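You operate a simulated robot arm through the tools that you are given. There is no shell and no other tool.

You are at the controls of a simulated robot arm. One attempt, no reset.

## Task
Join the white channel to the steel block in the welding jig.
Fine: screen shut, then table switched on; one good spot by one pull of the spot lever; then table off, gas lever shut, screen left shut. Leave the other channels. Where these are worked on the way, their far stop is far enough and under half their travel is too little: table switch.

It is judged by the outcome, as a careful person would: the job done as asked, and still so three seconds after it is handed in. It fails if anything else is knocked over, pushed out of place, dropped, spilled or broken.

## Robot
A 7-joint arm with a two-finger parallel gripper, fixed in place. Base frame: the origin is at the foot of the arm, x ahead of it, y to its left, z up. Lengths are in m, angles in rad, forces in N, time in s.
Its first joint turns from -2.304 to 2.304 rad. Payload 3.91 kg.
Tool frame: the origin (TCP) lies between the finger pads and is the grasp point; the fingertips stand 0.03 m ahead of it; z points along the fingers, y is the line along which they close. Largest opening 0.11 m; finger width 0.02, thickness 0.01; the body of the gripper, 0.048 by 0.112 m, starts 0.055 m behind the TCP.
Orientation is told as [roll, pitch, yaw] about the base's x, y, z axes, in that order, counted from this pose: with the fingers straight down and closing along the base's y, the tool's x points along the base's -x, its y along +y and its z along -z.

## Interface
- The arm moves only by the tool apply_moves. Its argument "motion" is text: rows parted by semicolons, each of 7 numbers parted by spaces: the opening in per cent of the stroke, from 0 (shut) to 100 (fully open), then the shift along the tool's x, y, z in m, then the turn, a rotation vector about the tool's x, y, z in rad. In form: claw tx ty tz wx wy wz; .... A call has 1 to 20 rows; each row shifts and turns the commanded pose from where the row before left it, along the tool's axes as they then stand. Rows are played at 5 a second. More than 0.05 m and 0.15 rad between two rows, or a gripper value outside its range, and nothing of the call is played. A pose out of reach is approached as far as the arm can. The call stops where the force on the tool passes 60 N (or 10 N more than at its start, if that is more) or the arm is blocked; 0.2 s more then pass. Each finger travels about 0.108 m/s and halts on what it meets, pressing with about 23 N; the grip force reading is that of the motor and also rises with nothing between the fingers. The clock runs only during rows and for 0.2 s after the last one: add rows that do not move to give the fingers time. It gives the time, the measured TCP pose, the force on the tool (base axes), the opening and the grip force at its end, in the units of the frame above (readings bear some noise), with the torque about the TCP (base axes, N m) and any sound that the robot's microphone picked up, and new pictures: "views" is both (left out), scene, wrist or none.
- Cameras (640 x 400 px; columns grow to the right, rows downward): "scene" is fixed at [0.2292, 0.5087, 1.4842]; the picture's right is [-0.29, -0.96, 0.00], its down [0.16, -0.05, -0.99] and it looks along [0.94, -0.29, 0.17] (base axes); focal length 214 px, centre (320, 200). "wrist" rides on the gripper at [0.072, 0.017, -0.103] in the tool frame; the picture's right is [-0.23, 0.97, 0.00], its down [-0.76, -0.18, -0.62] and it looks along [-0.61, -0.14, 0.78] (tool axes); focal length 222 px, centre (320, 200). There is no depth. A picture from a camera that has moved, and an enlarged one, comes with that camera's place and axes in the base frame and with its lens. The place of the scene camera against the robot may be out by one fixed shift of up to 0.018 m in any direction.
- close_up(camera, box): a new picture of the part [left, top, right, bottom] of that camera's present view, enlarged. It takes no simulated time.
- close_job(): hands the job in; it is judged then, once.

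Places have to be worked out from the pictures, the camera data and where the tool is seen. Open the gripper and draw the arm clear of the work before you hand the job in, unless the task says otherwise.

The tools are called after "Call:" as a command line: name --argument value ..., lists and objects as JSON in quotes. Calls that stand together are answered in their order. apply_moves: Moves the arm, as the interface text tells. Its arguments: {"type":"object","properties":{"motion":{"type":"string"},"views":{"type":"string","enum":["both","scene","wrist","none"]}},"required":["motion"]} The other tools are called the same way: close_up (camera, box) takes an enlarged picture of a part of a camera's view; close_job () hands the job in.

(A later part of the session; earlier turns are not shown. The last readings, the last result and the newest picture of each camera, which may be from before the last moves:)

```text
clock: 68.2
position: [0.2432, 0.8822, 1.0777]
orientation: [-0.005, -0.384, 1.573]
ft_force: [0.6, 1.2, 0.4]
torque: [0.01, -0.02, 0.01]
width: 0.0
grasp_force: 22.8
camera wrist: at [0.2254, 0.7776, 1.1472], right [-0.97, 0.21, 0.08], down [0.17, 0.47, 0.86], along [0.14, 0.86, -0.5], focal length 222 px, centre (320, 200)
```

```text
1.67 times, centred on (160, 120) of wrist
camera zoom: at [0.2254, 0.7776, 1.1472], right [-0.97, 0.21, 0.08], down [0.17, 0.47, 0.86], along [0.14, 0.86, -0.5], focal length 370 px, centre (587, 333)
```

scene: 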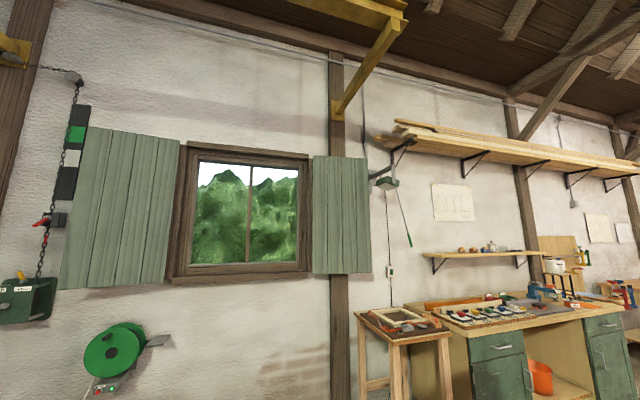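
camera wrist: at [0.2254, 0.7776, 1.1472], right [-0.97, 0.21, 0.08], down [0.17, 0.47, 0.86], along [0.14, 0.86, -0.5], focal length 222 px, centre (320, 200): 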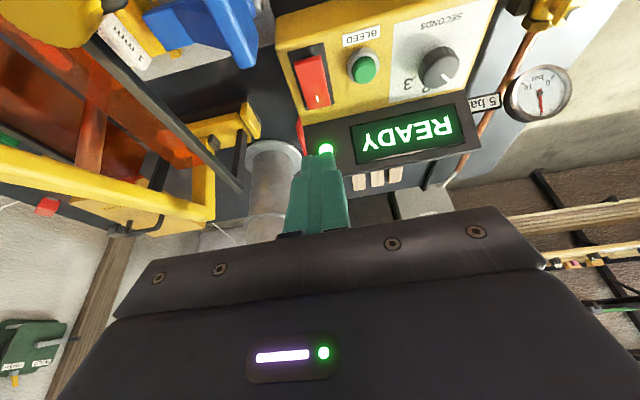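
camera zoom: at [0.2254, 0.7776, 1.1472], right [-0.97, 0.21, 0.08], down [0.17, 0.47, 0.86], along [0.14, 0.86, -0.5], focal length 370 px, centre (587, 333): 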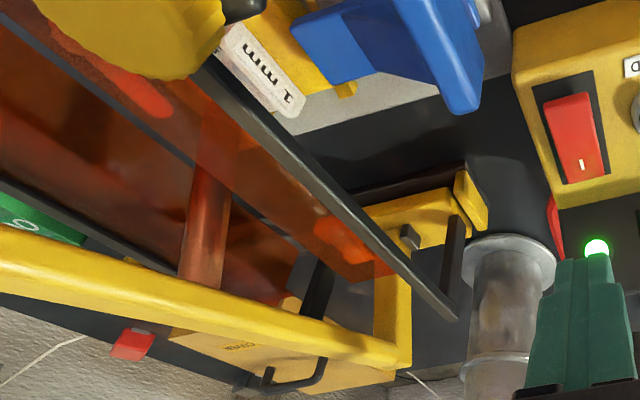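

READY is lit. Before the spot I'll double-check the SECONDS knob setting once more.

Call:
close_up --camera "wrist" --box '[390, 5, 490, 105]'

Call:
close_up --camera "wrist" --box '[480, 0, 600, 130]'

```text
4.00 times, centred on (440, 55) of wrist
camera zoom: at [0.2254, 0.7776, 1.1472], right [-0.97, 0.21, 0.08], down [0.17, 0.47, 0.86], along [0.14, 0.86, -0.5], focal length 888 px, centre (-160, 780)
```

zoom: 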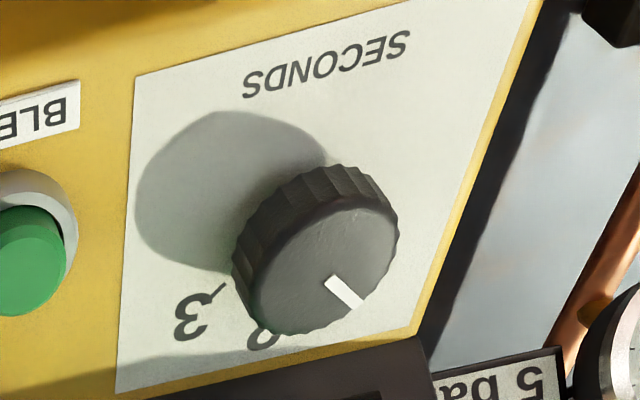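

```text
3.08 times, centred on (540, 65) of wrist
camera zoom: at [0.2254, 0.7776, 1.1472], right [-0.97, 0.21, 0.08], down [0.17, 0.47, 0.86], along [0.14, 0.86, -0.5], focal length 684 px, centre (-357, 615)
```

zoom: 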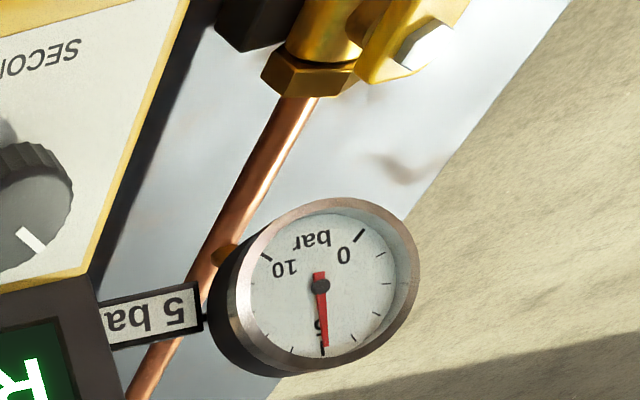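

The pointer seems at "1" but its tick is hidden by the knob. As only one pull is allowed, I'll get a view from right above the dial to be certain.

Call:
apply_moves --motion "0 0 0 -0.02 0 0.128 0; 0 0 0 -0.02 0 0.128 0; 0 0 0 0 0 0.128 0; 0 -0.013 0.042 0 0 0 0; 0 -0.013 0.042 0 0 0 0; 0 -0.012 0.042 0 0 0 0; 0 0 0 0 0 0 0" --views "wrist"

Call:
close_up --camera "wrist" --box '[270, 60, 370, 160]'

```text
clock: 69.8
position: [0.1187, 0.9069, 1.1147]
orientation: [-0.001, 0.0, 1.573]
ft_force: [-0.1, -0.2, 0.1]
torque: [0.01, 0.0, -0.02]
width: 0.0
grasp_force: 22.5
camera wrist: at [0.1009, 0.8354, 1.2189], right [-0.97, 0.23, 0.0], down [0.18, 0.76, 0.62], along [0.14, 0.61, -0.78], focal length 222 px, centre (320, 200)
```

wrist: 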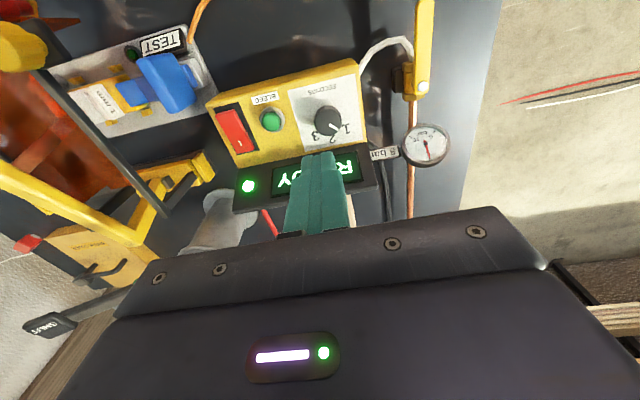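

```text
4.00 times, centred on (320, 110) of wrist
camera zoom: at [0.1009, 0.8354, 1.2189], right [-0.97, 0.23, 0.0], down [0.18, 0.76, 0.62], along [0.14, 0.61, -0.78], focal length 888 px, centre (320, 560)
```

zoom: 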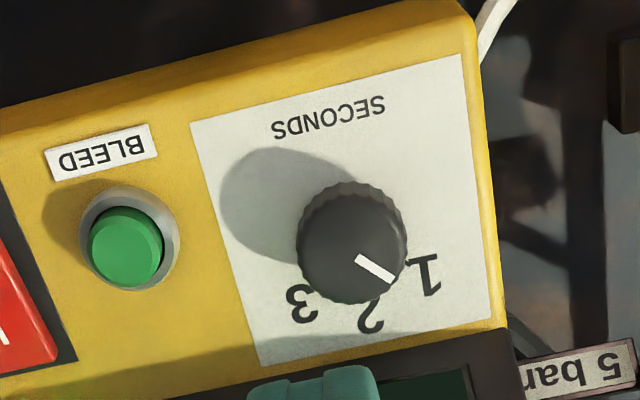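

The pointer lines up with "1" (31° vs 29° for the numeral), so 1 s for the 1 mm channel; gauge at 5 bar. Now I'll go look at the spot lever's grey handle, expected near (0.425, 0.772, 1.075).

Call:
apply_moves --motion "0 0.04 0 -0.018 0 0 0; 0 0.04 0 -0.018 0 0 0; 0 0.04 0 -0.018 0 0 0; 0 0.04 0 -0.018 0 0 0; 0 0.04 0 -0.018 0 0 0; 0 0 -0.045 0 0 0 0; 0 0 -0.045 0 0 0 0; 0 0 -0.045 0 0 0 0; 0 0 -0.045 0 0 0 0; 0 0 -0.045 0 0 0 0; 0 0 -0.045 0 0 0 0; 0 0 -0.036 0 0 0 0; 0 0 0 0 0 0 0" --views "wrist"

Call:
close_up --camera "wrist" --box '[220, 40, 420, 200]'

```text
clock: 72.6
position: [0.4227, 0.7079, 1.2038]
orientation: [-0.002, 0.001, 1.572]
ft_force: [0.3, 0.2, -0.7]
torque: [0.03, 0.0, 0.0]
width: 0.0
grasp_force: 22.8
camera wrist: at [0.4063, 0.6353, 1.3083], right [-0.97, 0.23, 0.0], down [0.17, 0.76, 0.62], along [0.14, 0.61, -0.78], focal length 222 px, centre (320, 200)
```

wrist: 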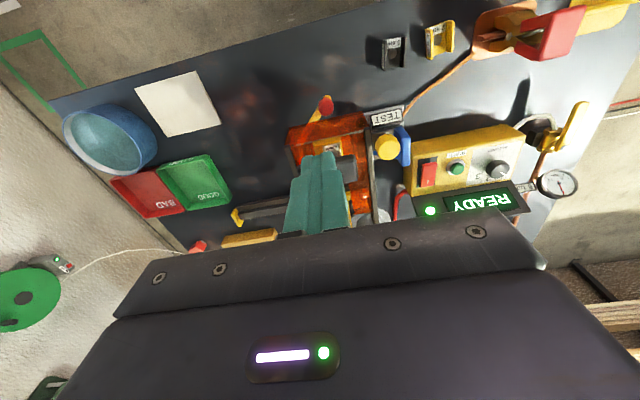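

```text
2.50 times, centred on (320, 120) of wrist
camera zoom: at [0.4063, 0.6353, 1.3083], right [-0.97, 0.23, 0.0], down [0.17, 0.76, 0.62], along [0.14, 0.61, -0.78], focal length 555 px, centre (320, 400)
```

zoom: 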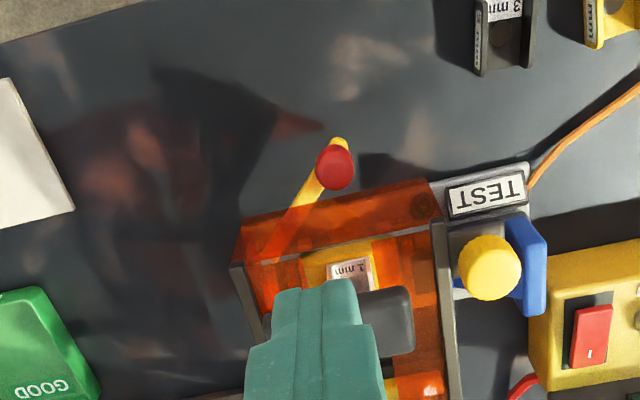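

The closed fingers hide the handle. I'll open them to look between them.

Call:
apply_moves --motion "60 0 0 0 0 0 0; 100 0 0 0 0 0 0; 100 0 0 0 0 0 0; 100 0 0 0 0 0 0; 100 0 0 0 0 0 0" --views "wrist"

Call:
close_up --camera "wrist" --box '[240, 90, 420, 240]'

```text
clock: 73.8
position: [0.4242, 0.7065, 1.2049]
orientation: [-0.002, 0.0, 1.573]
ft_force: [-0.7, -0.2, 0.4]
torque: [0.02, 0.0, 0.01]
width: 0.1098
grasp_force: 0.2
camera wrist: at [0.4059, 0.6353, 1.3083], right [-0.97, 0.23, 0.0], down [0.18, 0.76, 0.62], along [0.14, 0.61, -0.78], focal length 222 px, centre (320, 200)
```

wrist: 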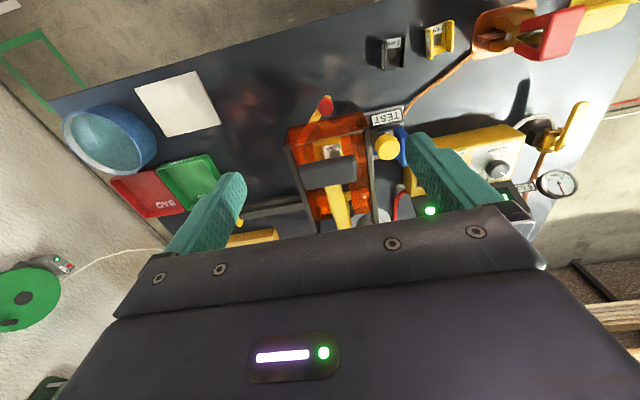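

```text
2.67 times, centred on (330, 165) of wrist
camera zoom: at [0.4059, 0.6353, 1.3083], right [-0.97, 0.23, 0.0], down [0.18, 0.76, 0.62], along [0.14, 0.61, -0.78], focal length 592 px, centre (293, 293)
```

zoom: 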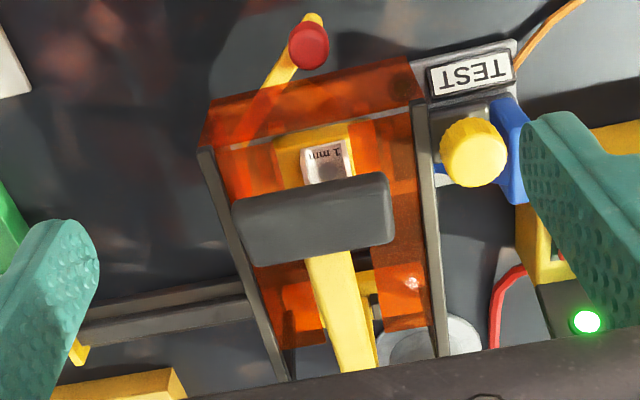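

The grey T-handle is centred near (0.428, 0.776, 1.073), about 70 mm long in x. I'll straddle it with open fingers (closing along x on its ends) and stop just above to verify.

Call:
apply_moves --motion "100 -0.035 -0.002 0 0 0 0; 100 -0.0345 -0.002 0 0 0 0; 100 0 0 0.04 0 0 0; 100 0 0 0.03 0 0 0; 100 0 0 0 0 0 0" --views "wrist"

Call:
close_up --camera "wrist" --box '[220, 90, 420, 220]'

```text
clock: 75.0
position: [0.4271, 0.7764, 1.1337]
orientation: [-0.001, 0.0, 1.573]
ft_force: [0.3, 1.0, 0.3]
torque: [0.0, -0.01, 0.0]
width: 0.1098
grasp_force: 0.2
camera wrist: at [0.4095, 0.7044, 1.2375], right [-0.97, 0.23, 0.0], down [0.18, 0.76, 0.62], along [0.14, 0.61, -0.78], focal length 222 px, centre (320, 200)
```

wrist: 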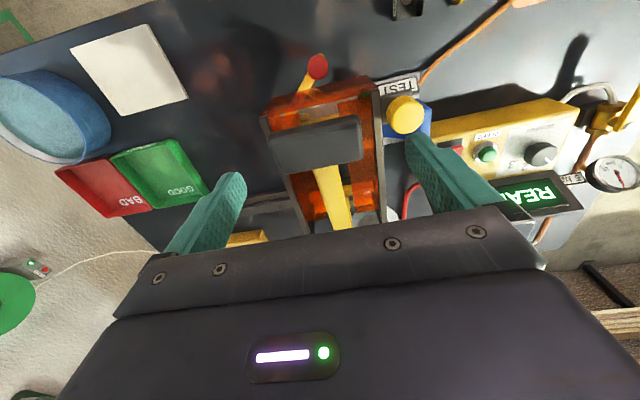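

```text
3.08 times, centred on (320, 155) of wrist
camera zoom: at [0.4095, 0.7044, 1.2375], right [-0.97, 0.23, 0.0], down [0.18, 0.76, 0.62], along [0.14, 0.61, -0.78], focal length 684 px, centre (320, 338)
```

zoom: 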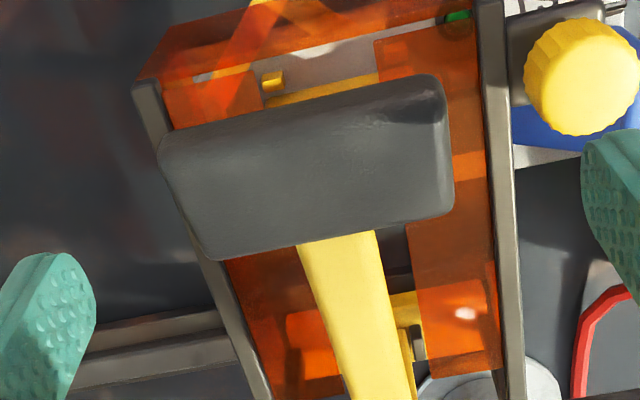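

The handle centre refines to (0.4285, 0.779, 1.071), 70 mm × 35 mm. I'll descend around it with an 88 mm opening and close on its ends.

Call:
apply_moves --motion "80 -0.003 -0.0015 0.02 0 0 0; 80 0 0 0.02 0 0 0; 80 0 0 0.01 0 0 0; 80 0 0 0 0 0 0; 60 0 0 0 0 0 0; 50 0 0 0 0 0 0; 50 0 0 0 0 0 0" --views "wrist"

Call:
close_up --camera "wrist" --box '[220, 100, 420, 240]'

```text
clock: 76.6
position: [0.431, 0.7813, 1.0849]
orientation: [-0.003, 0.0, 1.572]
ft_force: [14.6, 7.5, -2.6]
torque: [0.5, -0.54, 0.03]
width: 0.0717
grasp_force: 45.1
camera wrist: at [0.4122, 0.7083, 1.1885], right [-0.97, 0.23, 0.0], down [0.18, 0.76, 0.62], along [0.14, 0.61, -0.78], focal length 222 px, centre (320, 200)
```

wrist: 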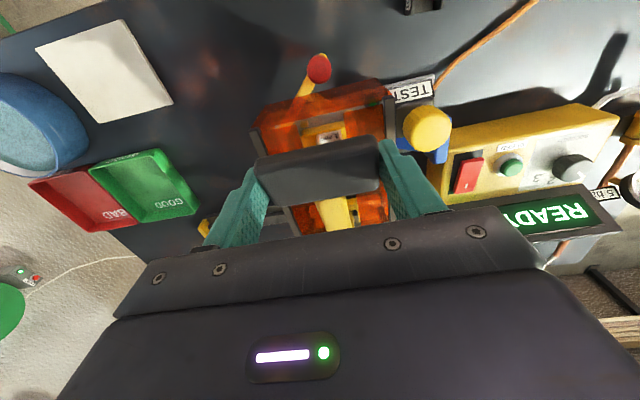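

```text
2.86 times, centred on (320, 170) of wrist
camera zoom: at [0.4122, 0.7083, 1.1885], right [-0.97, 0.23, 0.0], down [0.18, 0.76, 0.62], along [0.14, 0.61, -0.78], focal length 635 px, centre (320, 286)
```

zoom: 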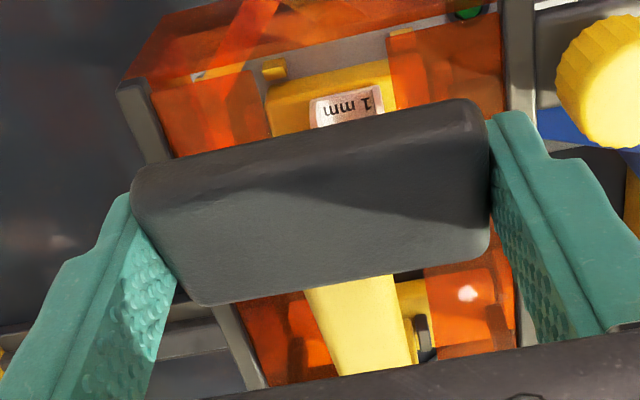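

Gripped at 71.7 mm; a small side load in x. I'll shift +1 mm in x to relieve it, then begin the pull along the expected arc with two small steps.

Call:
apply_moves --motion "50 -0.0004 -0.001 0 0 0 0; 45 0 0 0 0 0 0" --views "none"

```text
clock: 77.2
position: [0.4301, 0.7805, 1.0847]
orientation: [0.0, -0.001, 1.573]
ft_force: [9.6, 2.6, -1.7]
torque: [0.45, -0.6, -0.73]
width: 0.0716
grasp_force: 44.8
```

Loads are acceptable. One small arc step (about 9 mm at the handle) to see how the lever responds.

Call:
apply_moves --motion "40 0.0031 0 0.0035 0 -0.0165 0; 40 0.0031 0 0.0035 0 -0.0165 0" --views "wrist"

Call:
close_up --camera "wrist" --box '[220, 100, 420, 240]'

```text
clock: 77.8
position: [0.4302, 0.7732, 1.0775]
orientation: [-0.003, -0.033, 1.573]
ft_force: [2.3, -6.8, 1.8]
torque: [-1.3, 0.04, -0.92]
width: 0.0719
grasp_force: 45.3
camera wrist: at [0.4125, 0.6989, 1.1794], right [-0.97, 0.23, 0.01], down [0.18, 0.74, 0.65], along [0.14, 0.63, -0.76], focal length 222 px, centre (320, 200)
```

wrist: 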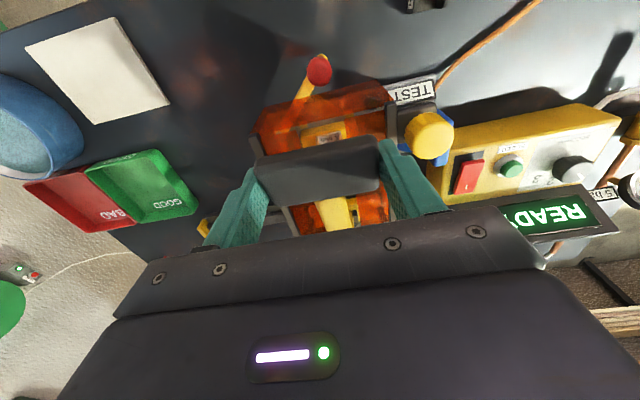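

```text
2.86 times, centred on (320, 170) of wrist
camera zoom: at [0.4125, 0.6989, 1.1794], right [-0.97, 0.23, 0.01], down [0.18, 0.74, 0.65], along [0.14, 0.63, -0.76], focal length 635 px, centre (320, 286)
```

zoom: 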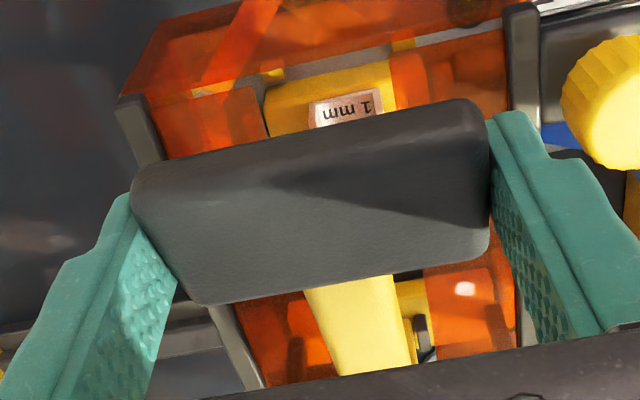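

The handle follows. A torsion of -1.3 N·m suggests the lever rotates less than I turned the tool, so next two steps are translation only.

Call:
apply_moves --motion "40 0.0033 0 0.0034 0 0 0; 40 0.0033 0 0.0034 0 0 0" --views "none"

```text
clock: 78.4
position: [0.4295, 0.7688, 1.071]
orientation: [-0.002, -0.035, 1.573]
ft_force: [3.8, 5.4, 4.3]
torque: [1.37, -0.21, -0.51]
width: 0.0716
grasp_force: 45.3
```

Forces are small (a few N); only torsion alternates, so the direction is right. I'll continue the pull: four steps with moderate rotation.

Call:
apply_moves --motion "40 0.0033 0 0.0037 0 -0.018 0; 40 0.0033 0 0.0037 0 -0.018 0; 40 0.0033 0 0.0037 0 -0.018 0; 40 0.0033 0 0.0037 0 -0.018 0" --views "wrist"

```text
clock: 79.4
position: [0.43, 0.7558, 1.0537]
orientation: [-0.002, -0.105, 1.576]
ft_force: [3.5, 14.2, -7.3]
torque: [0.04, -0.72, -0.33]
width: 0.0716
grasp_force: 44.9
camera wrist: at [0.4125, 0.6737, 1.15], right [-0.97, 0.22, 0.02], down [0.18, 0.69, 0.7], along [0.14, 0.69, -0.71], focal length 222 px, centre (320, 200)
```

wrist: 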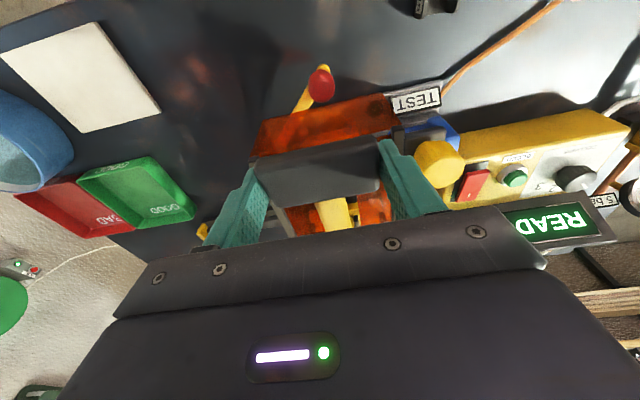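

The torsion is balanced and the resistance small; a slight inward correction is needed. Continuing four more steps.

Call:
apply_moves --motion "40 0.003 0 0.004 0 -0.018 0; 40 0.003 0 0.004 0 -0.018 0; 40 0.003 0 0.004 0 -0.018 0; 40 0.003 0 0.004 0 -0.018 0" --views "wrist"

```text
clock: 80.4
position: [0.4311, 0.746, 1.0387]
orientation: [-0.002, -0.177, 1.572]
ft_force: [0.4, -10.1, 3.1]
torque: [-1.36, 0.42, -0.59]
width: 0.0717
grasp_force: 44.6
camera wrist: at [0.4125, 0.6566, 1.1278], right [-0.97, 0.22, 0.04], down [0.18, 0.64, 0.75], along [0.14, 0.73, -0.66], focal length 222 px, centre (320, 200)
```

wrist: 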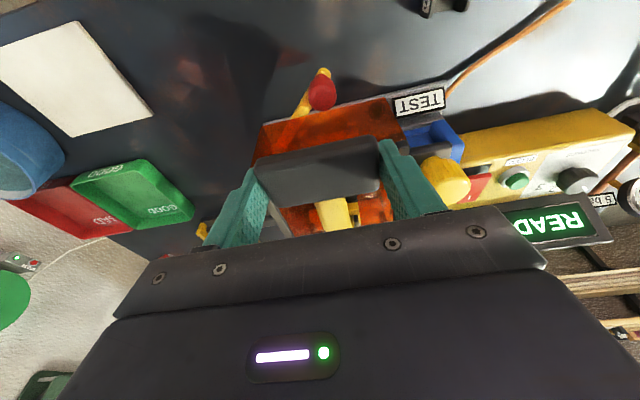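

Slightly over-corrected but all within limits. Continuing with less rotation.

Call:
apply_moves --motion "40 0.0035 0 0.0036 0 -0.012 0; 40 0.0034 0 0.0037 0 -0.012 0; 40 0.0033 0 0.0037 0 -0.015 0; 40 0.0033 0 0.0037 0 -0.015 0" --views "wrist"

```text
clock: 81.4
position: [0.4309, 0.7376, 1.0237]
orientation: [-0.004, -0.236, 1.574]
ft_force: [-5.0, 0.4, 20.8]
torque: [-1.0, 0.51, -0.27]
width: 0.0717
grasp_force: 45.0
camera wrist: at [0.4126, 0.6431, 1.107], right [-0.97, 0.22, 0.05], down [0.17, 0.6, 0.78], along [0.14, 0.77, -0.62], focal length 222 px, centre (320, 200)
```

wrist: 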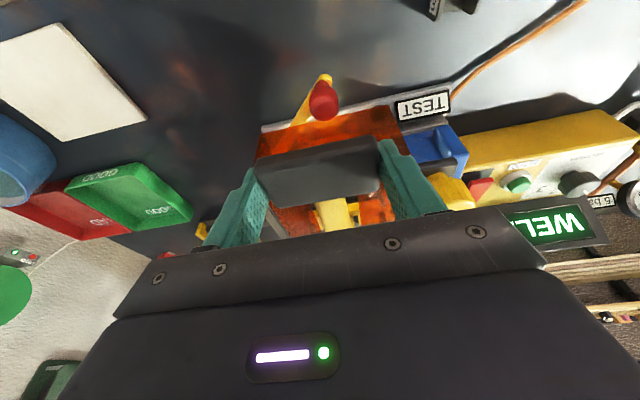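

The display now reads "WELD" with ~21 N at the handle: the spot has started. I'll hold still and check the display.

Call:
apply_moves --motion "40 0 0 0 0 0 0; 40 0 0 0 0 0 0; 40 0 0 0 0 0 0; 40 0 0 0 0 0 0" --views "wrist"

Call:
close_up --camera "wrist" --box '[460, 150, 640, 260]'

```text
clock: 82.4
position: [0.4293, 0.7384, 1.0228]
orientation: [-0.002, -0.233, 1.573]
ft_force: [-2.5, 10.8, 33.4]
torque: [0.11, 0.23, -0.54]
width: 0.0715
grasp_force: 44.9
camera wrist: at [0.4127, 0.6432, 1.1068], right [-0.97, 0.22, 0.05], down [0.17, 0.6, 0.78], along [0.14, 0.77, -0.62], focal length 222 px, centre (320, 200)
```

wrist: 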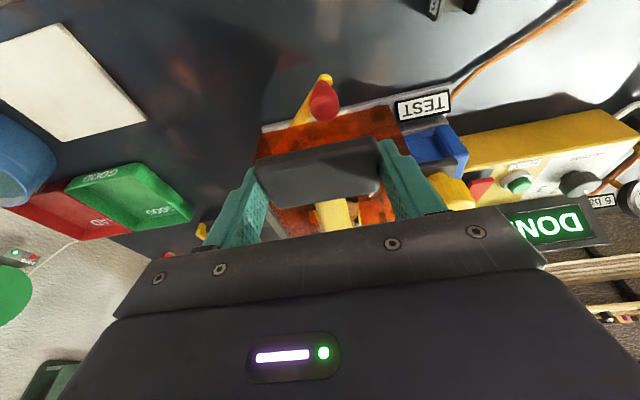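

```text
3.56 times, centred on (550, 205) of wrist
camera zoom: at [0.4127, 0.6432, 1.1068], right [-0.97, 0.22, 0.05], down [0.17, 0.6, 0.78], along [0.14, 0.77, -0.62], focal length 790 px, centre (-498, 182)
```

zoom: 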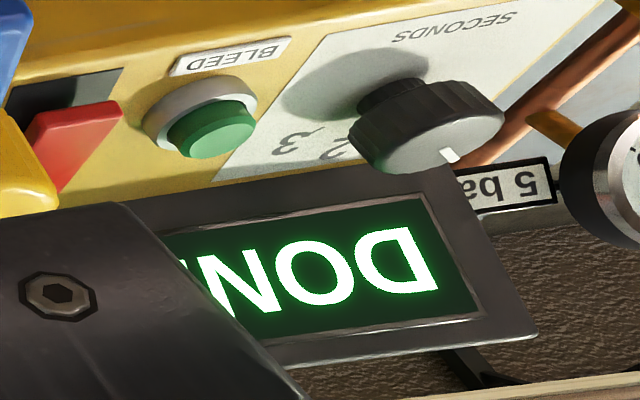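

"DONE" is displayed: one spot completed. I'll return the lever up along the reverse arc while still holding it.

Call:
apply_moves --motion "40 -0.0034 0 -0.0037 0 0.015 0; 40 -0.0034 0 -0.0037 0 0.015 0; 40 -0.0034 0 -0.0037 0 0.0155 0; 40 -0.0034 0 -0.0037 0 0.0155 0" --views "wrist"

```text
clock: 83.4
position: [0.4301, 0.7459, 1.0387]
orientation: [-0.004, -0.17, 1.574]
ft_force: [3.5, -1.7, -0.8]
torque: [-1.38, 0.16, -0.56]
width: 0.0718
grasp_force: 45.1
camera wrist: at [0.4127, 0.6578, 1.1285], right [-0.97, 0.22, 0.04], down [0.17, 0.65, 0.74], along [0.14, 0.73, -0.67], focal length 222 px, centre (320, 200)
```

wrist: 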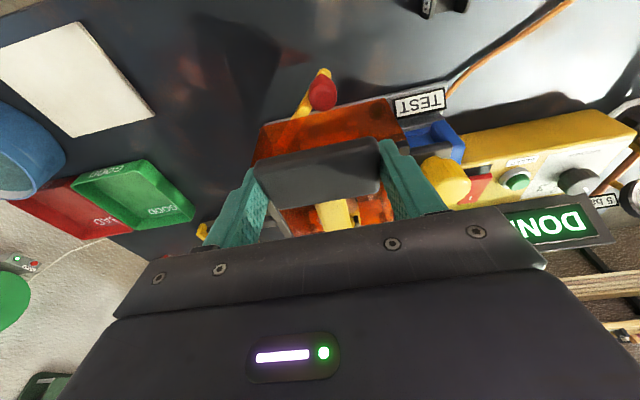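

The return goes smoothly with low forces. Continuing the reverse arc.

Call:
apply_moves --motion "40 -0.0034 0 -0.0037 0 0.018 0; 40 -0.0034 0 -0.0037 0 0.018 0; 40 -0.0034 0 -0.0037 0 0.018 0; 40 -0.0034 0 -0.0037 0 0.018 0" --views "none"

Call:
apply_moves --motion "40 -0.0034 0 -0.0037 0 0.018 0; 40 -0.0034 0 -0.0037 0 0.018 0; 40 -0.0034 0 -0.0037 0 0.018 0" --views "wrist"

```text
clock: 84.4
position: [0.4305, 0.757, 1.0555]
orientation: [-0.003, -0.099, 1.573]
ft_force: [3.7, -13.6, 8.0]
torque: [-1.01, 0.19, -0.29]
width: 0.0719
grasp_force: 45.0
```

```text
clock: 85.2
position: [0.4296, 0.7672, 1.067]
orientation: [-0.003, -0.045, 1.573]
ft_force: [4.6, -18.8, 20.5]
torque: [0.7, 0.01, -0.19]
width: 0.072
grasp_force: 45.6
camera wrist: at [0.4123, 0.6898, 1.1679], right [-0.97, 0.23, 0.01], down [0.17, 0.73, 0.66], along [0.14, 0.64, -0.75], focal length 222 px, centre (320, 200)
```

wrist: 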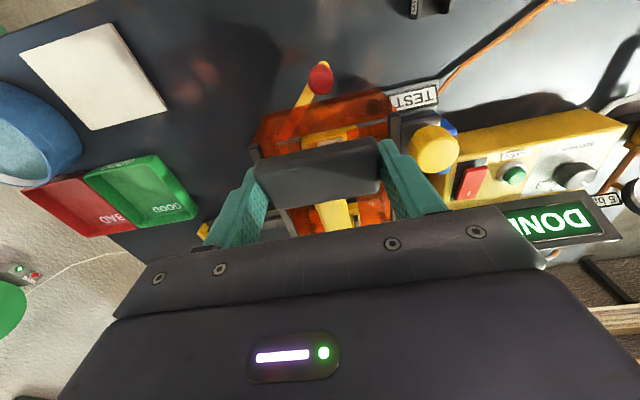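

A radial load of ~27 N built up, so I'll correct outward 1.5 mm and continue to the lever's original position near (0.780, 1.084).

Call:
apply_moves --motion "40 0.0012 0 -0.0009 0 0 0; 40 -0.0028 0 -0.004 0 0.015 0; 40 -0.0028 0 -0.004 0 0.015 0; 40 -0.003 0 -0.004 0 0.01 0" --views "none"

```text
clock: 86.2
position: [0.4301, 0.7749, 1.0764]
orientation: [0.0, -0.002, 1.572]
ft_force: [3.8, 10.3, -10.7]
torque: [-1.18, 0.02, -0.38]
width: 0.0717
grasp_force: 44.7
```

Nearly back up. Two more small steps to the original height.

Call:
apply_moves --motion "40 -0.0033 0 -0.0033 0 0 0; 40 -0.003 0 -0.003 0 0 0; 40 0 0 0 0 0 0" --views "wrist"

Call:
close_up --camera "wrist" --box '[220, 100, 420, 240]'

```text
clock: 87.0
position: [0.4305, 0.7798, 1.0833]
orientation: [-0.002, -0.001, 1.573]
ft_force: [-1.4, -14.3, -23.5]
torque: [0.03, 0.16, -0.19]
width: 0.0719
grasp_force: 45.0
camera wrist: at [0.4128, 0.7075, 1.188], right [-0.97, 0.23, 0.0], down [0.18, 0.76, 0.62], along [0.14, 0.61, -0.78], focal length 222 px, centre (320, 200)
```

wrist: 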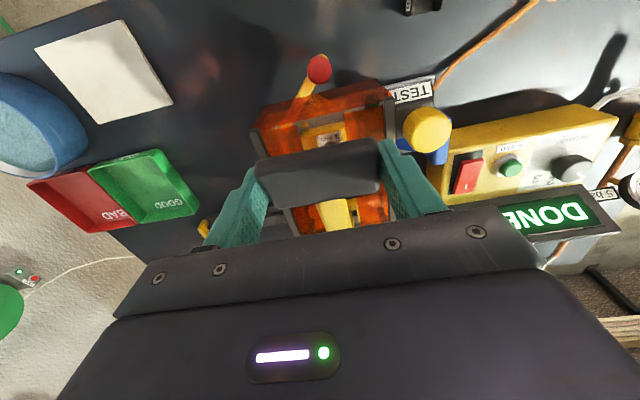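

```text
2.86 times, centred on (320, 170) of wrist
camera zoom: at [0.4128, 0.7075, 1.188], right [-0.97, 0.23, 0.0], down [0.18, 0.76, 0.62], along [0.14, 0.61, -0.78], focal length 635 px, centre (320, 286)
```

zoom: 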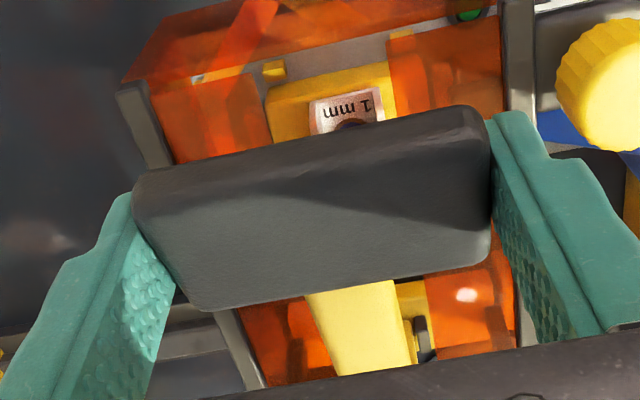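

The lever is back at its upper stop. I'll relax slightly, open the fingers and lift away.

Call:
apply_moves --motion "45 0.0006 0 0.0012 0 0 0; 66 0 0 0 0 0 0; 76 0 0 0 0 0 0; 80 0 0 0 0 0 0; 80 0 0 -0.02 0 0 0; 80 0 0 -0.04 0 0 0; 80 0 0 -0.04 0 0 0; 80 0 0 0 0 0 0" --views "wrist"

Call:
close_up --camera "wrist" --box '[200, 60, 420, 220]'

```text
clock: 88.8
position: [0.4286, 0.7808, 1.1856]
orientation: [-0.003, -0.005, 1.573]
ft_force: [-0.8, 0.2, -0.3]
torque: [0.0, -0.02, 0.0]
width: 0.0881
grasp_force: 0.0
camera wrist: at [0.4113, 0.7076, 1.2897], right [-0.97, 0.23, 0.0], down [0.18, 0.76, 0.63], along [0.14, 0.61, -0.78], focal length 222 px, centre (320, 200)
```

wrist: 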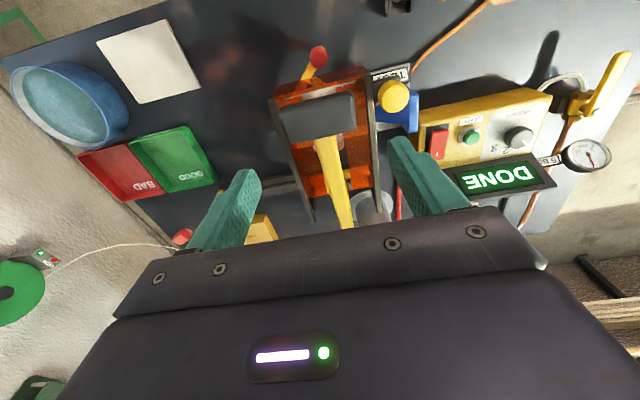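

```text
2.50 times, centred on (310, 140) of wrist
camera zoom: at [0.4113, 0.7076, 1.2897], right [-0.97, 0.23, 0.0], down [0.18, 0.76, 0.63], along [0.14, 0.61, -0.78], focal length 555 px, centre (345, 350)
```

zoom: 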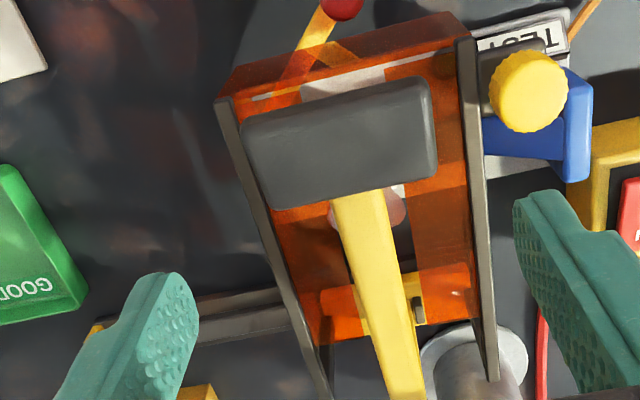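

The lever stayed up and "DONE" is shown. Now the table off: I'll close the fingers, tilt as before, and go to a point 30 mm above the rocker's near end, (0.2445, 0.906).

Call:
apply_moves --motion "50 0 0.046 0 0 0 0; 20 0 0.046 0 0 0 0; 0 0 0.046 0 0 0 0; 0 0 0.046 0 0 0 0; 0 0 0 0 0 -0.128 0; 0 0 0 0 0 -0.128 0; 0 0 0 0 0 -0.128 0; 0 -0.0023 0 0.0398 0 0 0; 0 -0.0023 0 0.0398 0 0 0; 0 -0.0023 0 0.0398 0 0 0; 0 -0.0023 0 0.0398 0 0 0; 0 -0.0023 0 0.0398 0 0 0; 0 -0.0023 0 0.0398 0 0 0; 0 0 0 0 0 0 0" --views "wrist"

Call:
close_up --camera "wrist" --box '[260, 80, 420, 220]'

```text
clock: 91.8
position: [0.2452, 0.8812, 0.969]
orientation: [-0.003, -0.388, 1.573]
ft_force: [0.0, -0.5, -0.2]
torque: [-0.01, 0.03, 0.0]
width: 0.0
grasp_force: 22.5
camera wrist: at [0.2285, 0.7759, 1.0378], right [-0.97, 0.21, 0.08], down [0.17, 0.47, 0.87], along [0.14, 0.86, -0.49], focal length 222 px, centre (320, 200)
```

wrist: 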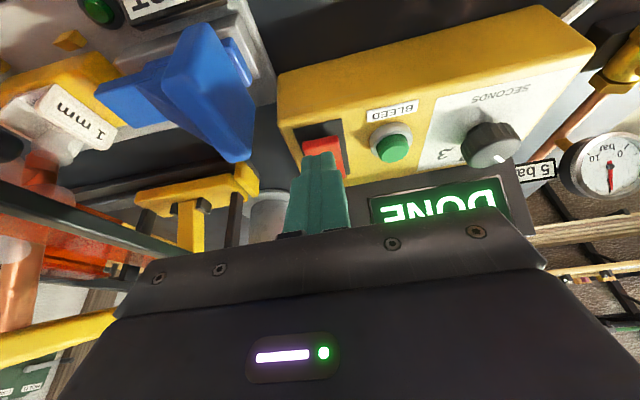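

```text
2.86 times, centred on (340, 150) of wrist
camera zoom: at [0.2285, 0.7759, 1.0378], right [-0.97, 0.21, 0.08], down [0.17, 0.47, 0.87], along [0.14, 0.86, -0.49], focal length 635 px, centre (263, 343)
```

zoom: 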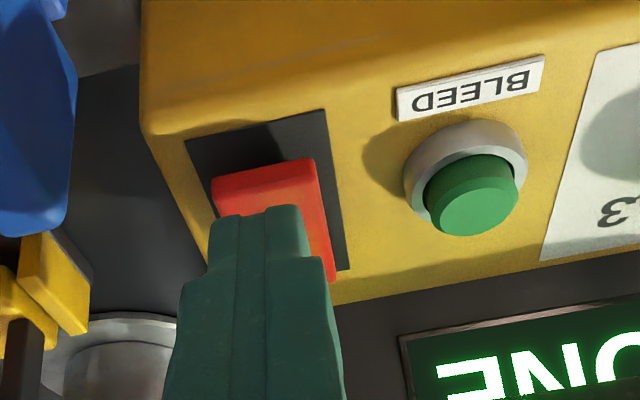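

The aim falls right at the rocker's near edge, so I'll shift 5 mm further onto it and advance toward contact.

Call:
apply_moves --motion "0 -0.005 0 0 0 0 0; 0 0 0 0.008 0 0 0; 0 0 0 0.007 0 0 0; 0 0 0 0.003 0 0 0; 0 0 0 0.003 0 0 0" --views "wrist"

Call:
close_up --camera "wrist" --box '[260, 80, 420, 220]'

```text
clock: 93.0
position: [0.2458, 0.8948, 0.9519]
orientation: [-0.005, -0.389, 1.572]
ft_force: [0.3, -0.1, -0.4]
torque: [0.0, -0.03, -0.05]
width: 0.0
grasp_force: 22.8
camera wrist: at [0.2286, 0.7893, 1.0201], right [-0.97, 0.21, 0.08], down [0.17, 0.47, 0.87], along [0.14, 0.86, -0.49], focal length 222 px, centre (320, 200)
```

wrist: 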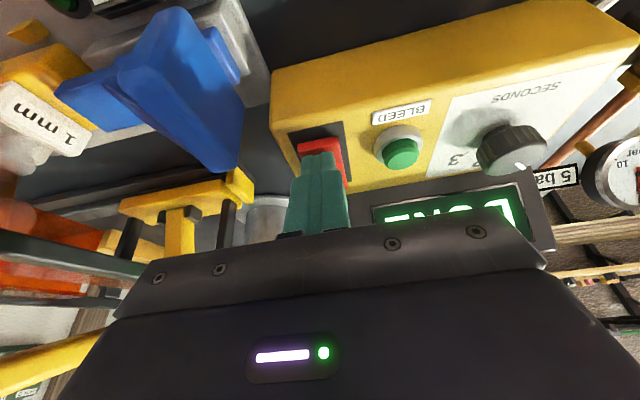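

```text
2.86 times, centred on (340, 150) of wrist
camera zoom: at [0.2286, 0.7893, 1.0201], right [-0.97, 0.21, 0.08], down [0.17, 0.47, 0.87], along [0.14, 0.86, -0.49], focal length 635 px, centre (263, 343)
```

zoom: 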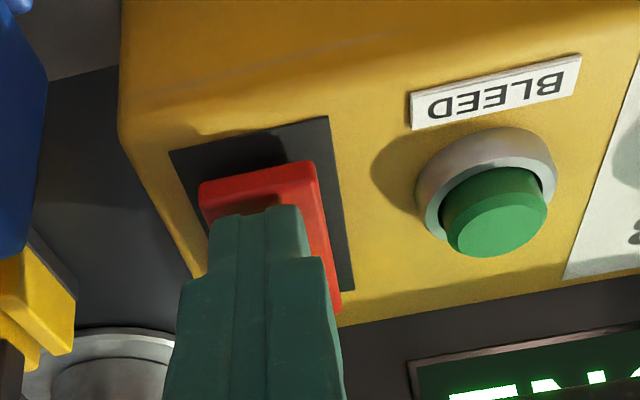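

Almost in contact, aligned on the near half of the rocker. Pressing further in 3 mm steps.

Call:
apply_moves --motion "0 0 0 0.003 0 0 0; 0 0 0 0.003 0 0 0; 0 0 0 0.003 0 0 0" --views "wrist"

```text
clock: 93.8
position: [0.2443, 0.898, 0.9464]
orientation: [-0.003, -0.393, 1.572]
ft_force: [0.4, -15.9, 31.3]
torque: [-0.45, 0.0, 0.05]
width: 0.0
grasp_force: 23.2
camera wrist: at [0.2286, 0.7923, 1.0148], right [-0.97, 0.21, 0.08], down [0.17, 0.47, 0.87], along [0.14, 0.86, -0.49], focal length 222 px, centre (320, 200)
```

wrist: 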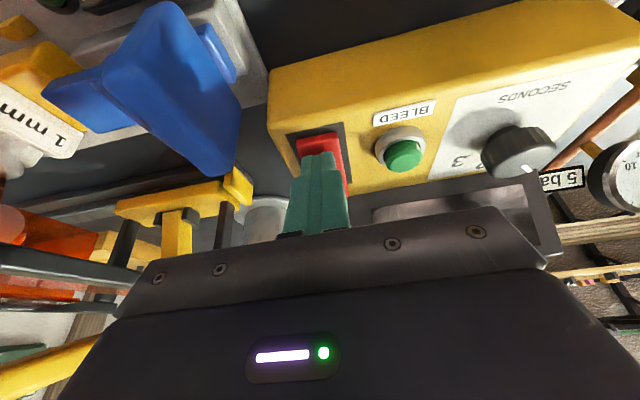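

The display went dark: the table is off. I'll press 1.5 mm more to make sure it is at its stop, then check.

Call:
apply_moves --motion "0 0 0 0.0015 0 0 0" --views "none"

Call:
apply_moves --motion "0 0 0 -0.01 0 0 0; 0 0 0 -0.03 0 0 0; 0 0 0 -0.035 0 0 0; 0 0 0 -0.035 0 0 0; 0 0 0 -0.035 0 0 0; 0 0 0 0 0 0 0" --views "wrist"

Call:
close_up --camera "wrist" --box '[300, 60, 420, 180]'

Call:
close_up --camera "wrist" --box '[420, 30, 600, 180]'

```text
clock: 94.2
position: [0.246, 0.898, 0.9465]
orientation: [-0.004, -0.393, 1.572]
ft_force: [-1.1, -23.3, 54.1]
torque: [-0.61, 0.08, -0.13]
width: 0.0
grasp_force: 22.7
```

```text
clock: 95.6
position: [0.2448, 0.8438, 1.0732]
orientation: [-0.003, -0.387, 1.573]
ft_force: [-0.1, 0.1, -0.3]
torque: [-0.02, -0.04, 0.01]
width: 0.0
grasp_force: 22.8
camera wrist: at [0.228, 0.7376, 1.1423], right [-0.97, 0.21, 0.08], down [0.18, 0.47, 0.87], along [0.14, 0.86, -0.49], focal length 222 px, centre (320, 200)
```

wrist: 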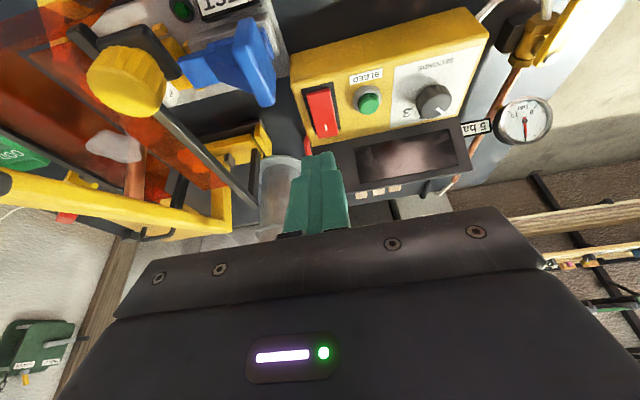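

```text
3.33 times, centred on (360, 120) of wrist
camera zoom: at [0.228, 0.7376, 1.1423], right [-0.97, 0.21, 0.08], down [0.18, 0.47, 0.87], along [0.14, 0.86, -0.49], focal length 740 px, centre (187, 467)
```

zoom: 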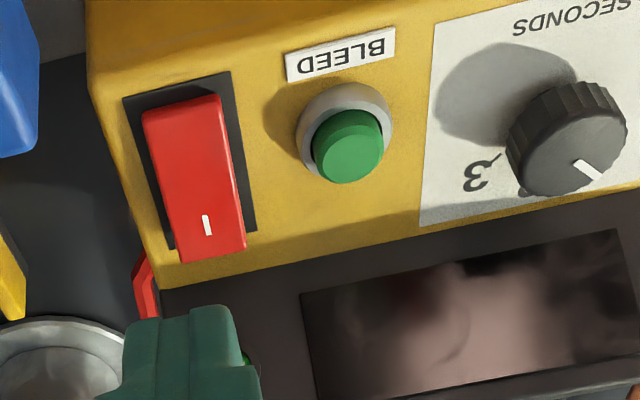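

```text
2.67 times, centred on (510, 105) of wrist
camera zoom: at [0.228, 0.7376, 1.1423], right [-0.97, 0.21, 0.08], down [0.18, 0.47, 0.87], along [0.14, 0.86, -0.49], focal length 592 px, centre (-187, 453)
```

zoom: 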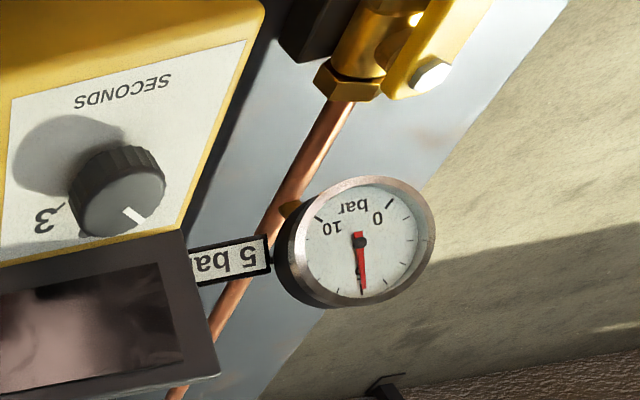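

Table is off (display dark, rocker back to its off position). Next the gas lever: valve bolt at about (-0.012, 0.929, 0.909), lever pointing toward -y. I'll zoom to understand its rotation axis.

Call:
close_up --camera "wrist" --box '[480, 0, 610, 80]'

Call:
apply_moves --motion "0 0 0 -0.02 0 0.128 0; 0 0 0 -0.02 0 0.128 0; 0 0 0 0 0 0.128 0; 0 0 0.045 0 0 0 0; 0 0 0.045 0 0 0 0; 0 0 0.045 0 0 0 0; 0 0 0 0 0 0 0" --views "wrist"

```text
4.92 times, centred on (545, 40) of wrist
camera zoom: at [0.228, 0.7376, 1.1423], right [-0.97, 0.21, 0.08], down [0.18, 0.47, 0.87], along [0.14, 0.86, -0.49], focal length 1094 px, centre (-788, 988)
```

zoom: 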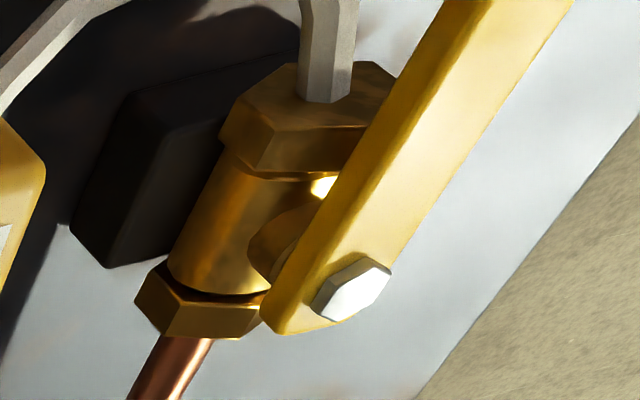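

```text
clock: 97.2
position: [0.1097, 0.8312, 1.1134]
orientation: [-0.003, -0.006, 1.574]
ft_force: [0.8, 0.6, -0.8]
torque: [0.02, 0.0, 0.01]
width: 0.0002
grasp_force: 23.3
camera wrist: at [0.093, 0.7595, 1.2165], right [-0.97, 0.23, 0.0], down [0.18, 0.76, 0.63], along [0.14, 0.61, -0.78], focal length 222 px, centre (320, 200)
```

wrist: 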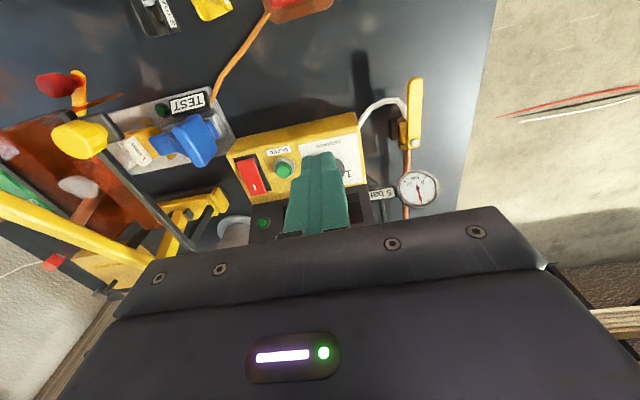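

The lever's stem seems to come out of the valve's -x side, so it may turn in the vertical y–z plane (up to shut). I'll zoom from this overhead view to confirm.

Call:
close_up --camera "wrist" --box '[370, 60, 460, 220]'

Call:
close_up --camera "wrist" --box '[385, 70, 435, 160]'

Call:
close_up --camera "wrist" --box '[80, 90, 240, 200]'

```text
2.50 times, centred on (415, 140) of wrist
camera zoom: at [0.093, 0.7595, 1.2165], right [-0.97, 0.23, 0.0], down [0.18, 0.76, 0.63], along [0.14, 0.61, -0.78], focal length 555 px, centre (82, 350)
```

zoom: 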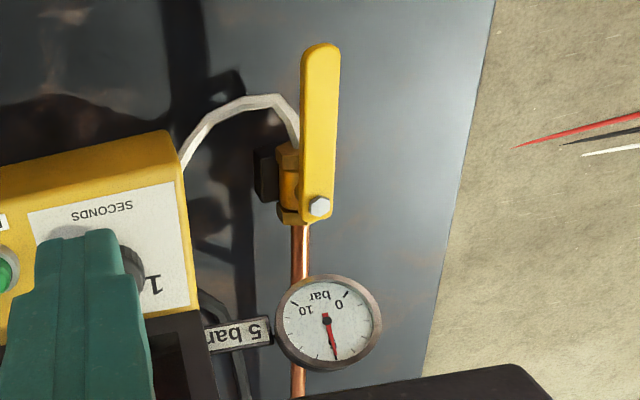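

```text
4.44 times, centred on (410, 115) of wrist
camera zoom: at [0.093, 0.7595, 1.2165], right [-0.97, 0.23, 0.0], down [0.18, 0.76, 0.63], along [0.14, 0.61, -0.78], focal length 987 px, centre (-80, 578)
```

zoom: 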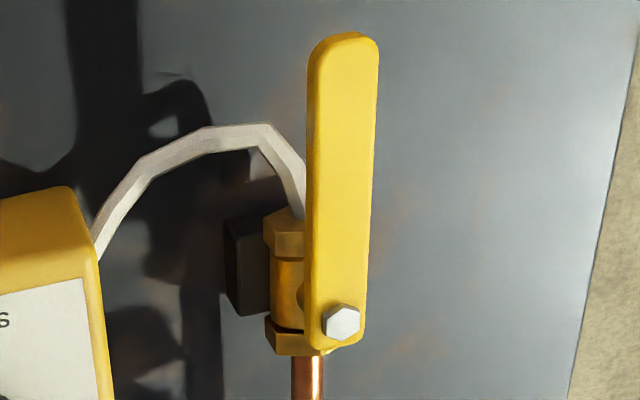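

```text
3.64 times, centred on (160, 145) of wrist
camera zoom: at [0.093, 0.7595, 1.2165], right [-0.97, 0.23, 0.0], down [0.18, 0.76, 0.63], along [0.14, 0.61, -0.78], focal length 808 px, centre (902, 400)
```

zoom: 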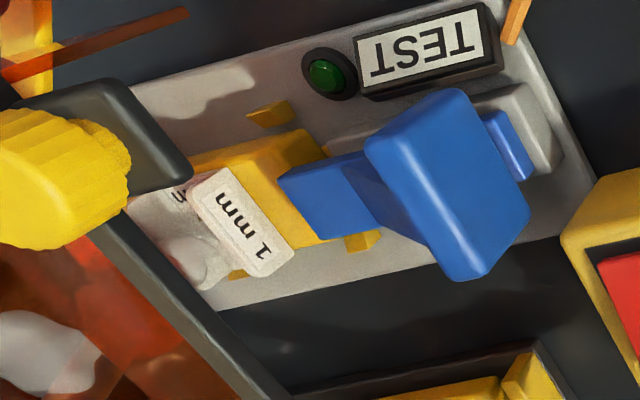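

Triangulation puts the valve axis ~36 mm below the lever's bolt at nearly the same x, so the lever turns horizontally about a vertical axis at (-0.0115, 0.925); the box blocks +x, so shut is a clockwise swing toward -x. I'll bring the closed fingers to the lever's +x side near its tip and check from above first.

Call:
apply_moves --motion "0 -0.008 0.03 0.015 0 0 0; 0 -0.009 0.03 0.02 0 0 0; 0 -0.009 0.025 0.025 0 0 0; 0 0 0 0.03 0 0 0; 0 0 0 0 0 0 0" --views "wrist"

Call:
close_up --camera "wrist" --box '[260, 80, 440, 220]'

```text
clock: 98.4
position: [0.0264, 0.8582, 1.0221]
orientation: [-0.002, -0.004, 1.573]
ft_force: [0.1, 0.7, 0.0]
torque: [0.01, 0.0, -0.04]
width: 0.0
grasp_force: 23.1
camera wrist: at [0.0086, 0.7855, 1.1269], right [-0.97, 0.23, 0.0], down [0.18, 0.76, 0.63], along [0.14, 0.61, -0.78], focal length 222 px, centre (320, 200)
```

wrist: 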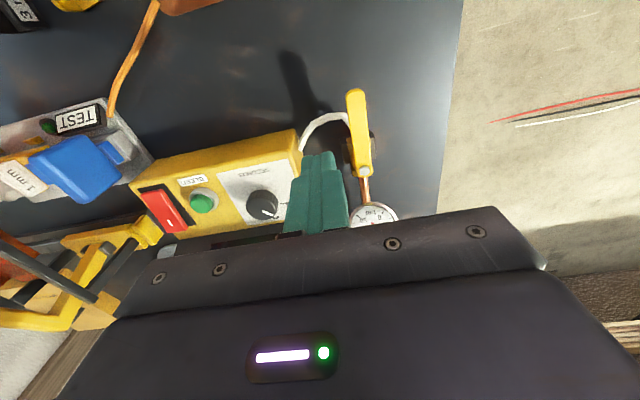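

```text
2.86 times, centred on (350, 150) of wrist
camera zoom: at [0.0086, 0.7855, 1.1269], right [-0.97, 0.23, 0.0], down [0.18, 0.76, 0.63], along [0.14, 0.61, -0.78], focal length 635 px, centre (234, 343)
```

zoom: 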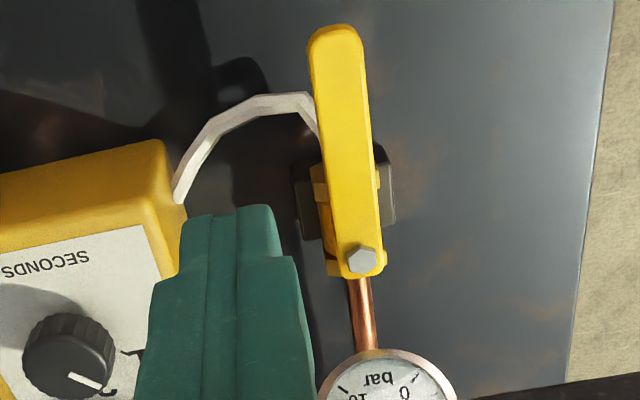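

Seen from directly above, the lever lies over the valve: vertical axis at (-0.011, 0.925), end at y≈0.840. The hose bends near y≈0.865, so I'll come down beside the lever's end at y≈0.845 on its +x side.

Call:
apply_moves --motion "0 0.013 0.003 0 0 0 0; 0 0 0 0.035 0 0 0; 0 0 0 0.035 0 0 0; 0 0 0 0.02 0 0 0; 0 0 0 0 0 0 0" --views "wrist"

Call:
close_up --camera "wrist" --box '[250, 90, 430, 230]'

```text
clock: 99.6
position: [0.0236, 0.8443, 0.9329]
orientation: [-0.005, -0.005, 1.573]
ft_force: [0.2, -0.4, 0.8]
torque: [0.01, -0.01, 0.01]
width: 0.0001
grasp_force: 23.3
camera wrist: at [0.0057, 0.7722, 1.0358], right [-0.97, 0.23, 0.0], down [0.17, 0.76, 0.63], along [0.14, 0.61, -0.78], focal length 222 px, centre (320, 200)
```

wrist: 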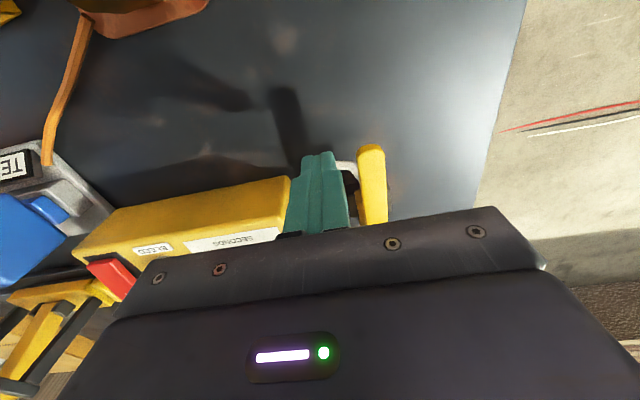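

```text
2.86 times, centred on (340, 160) of wrist
camera zoom: at [0.0057, 0.7722, 1.0358], right [-0.97, 0.23, 0.0], down [0.17, 0.76, 0.63], along [0.14, 0.61, -0.78], focal length 635 px, centre (263, 314)
```

zoom: 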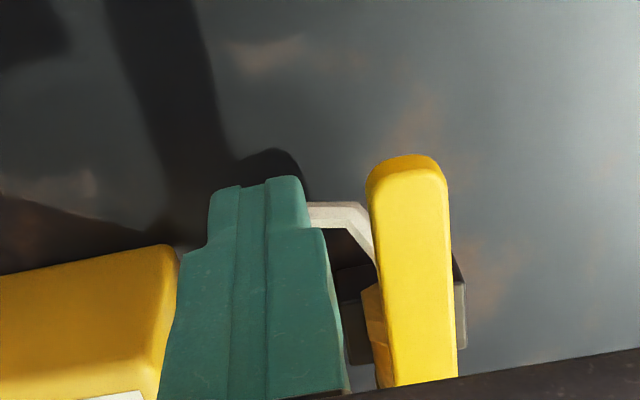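

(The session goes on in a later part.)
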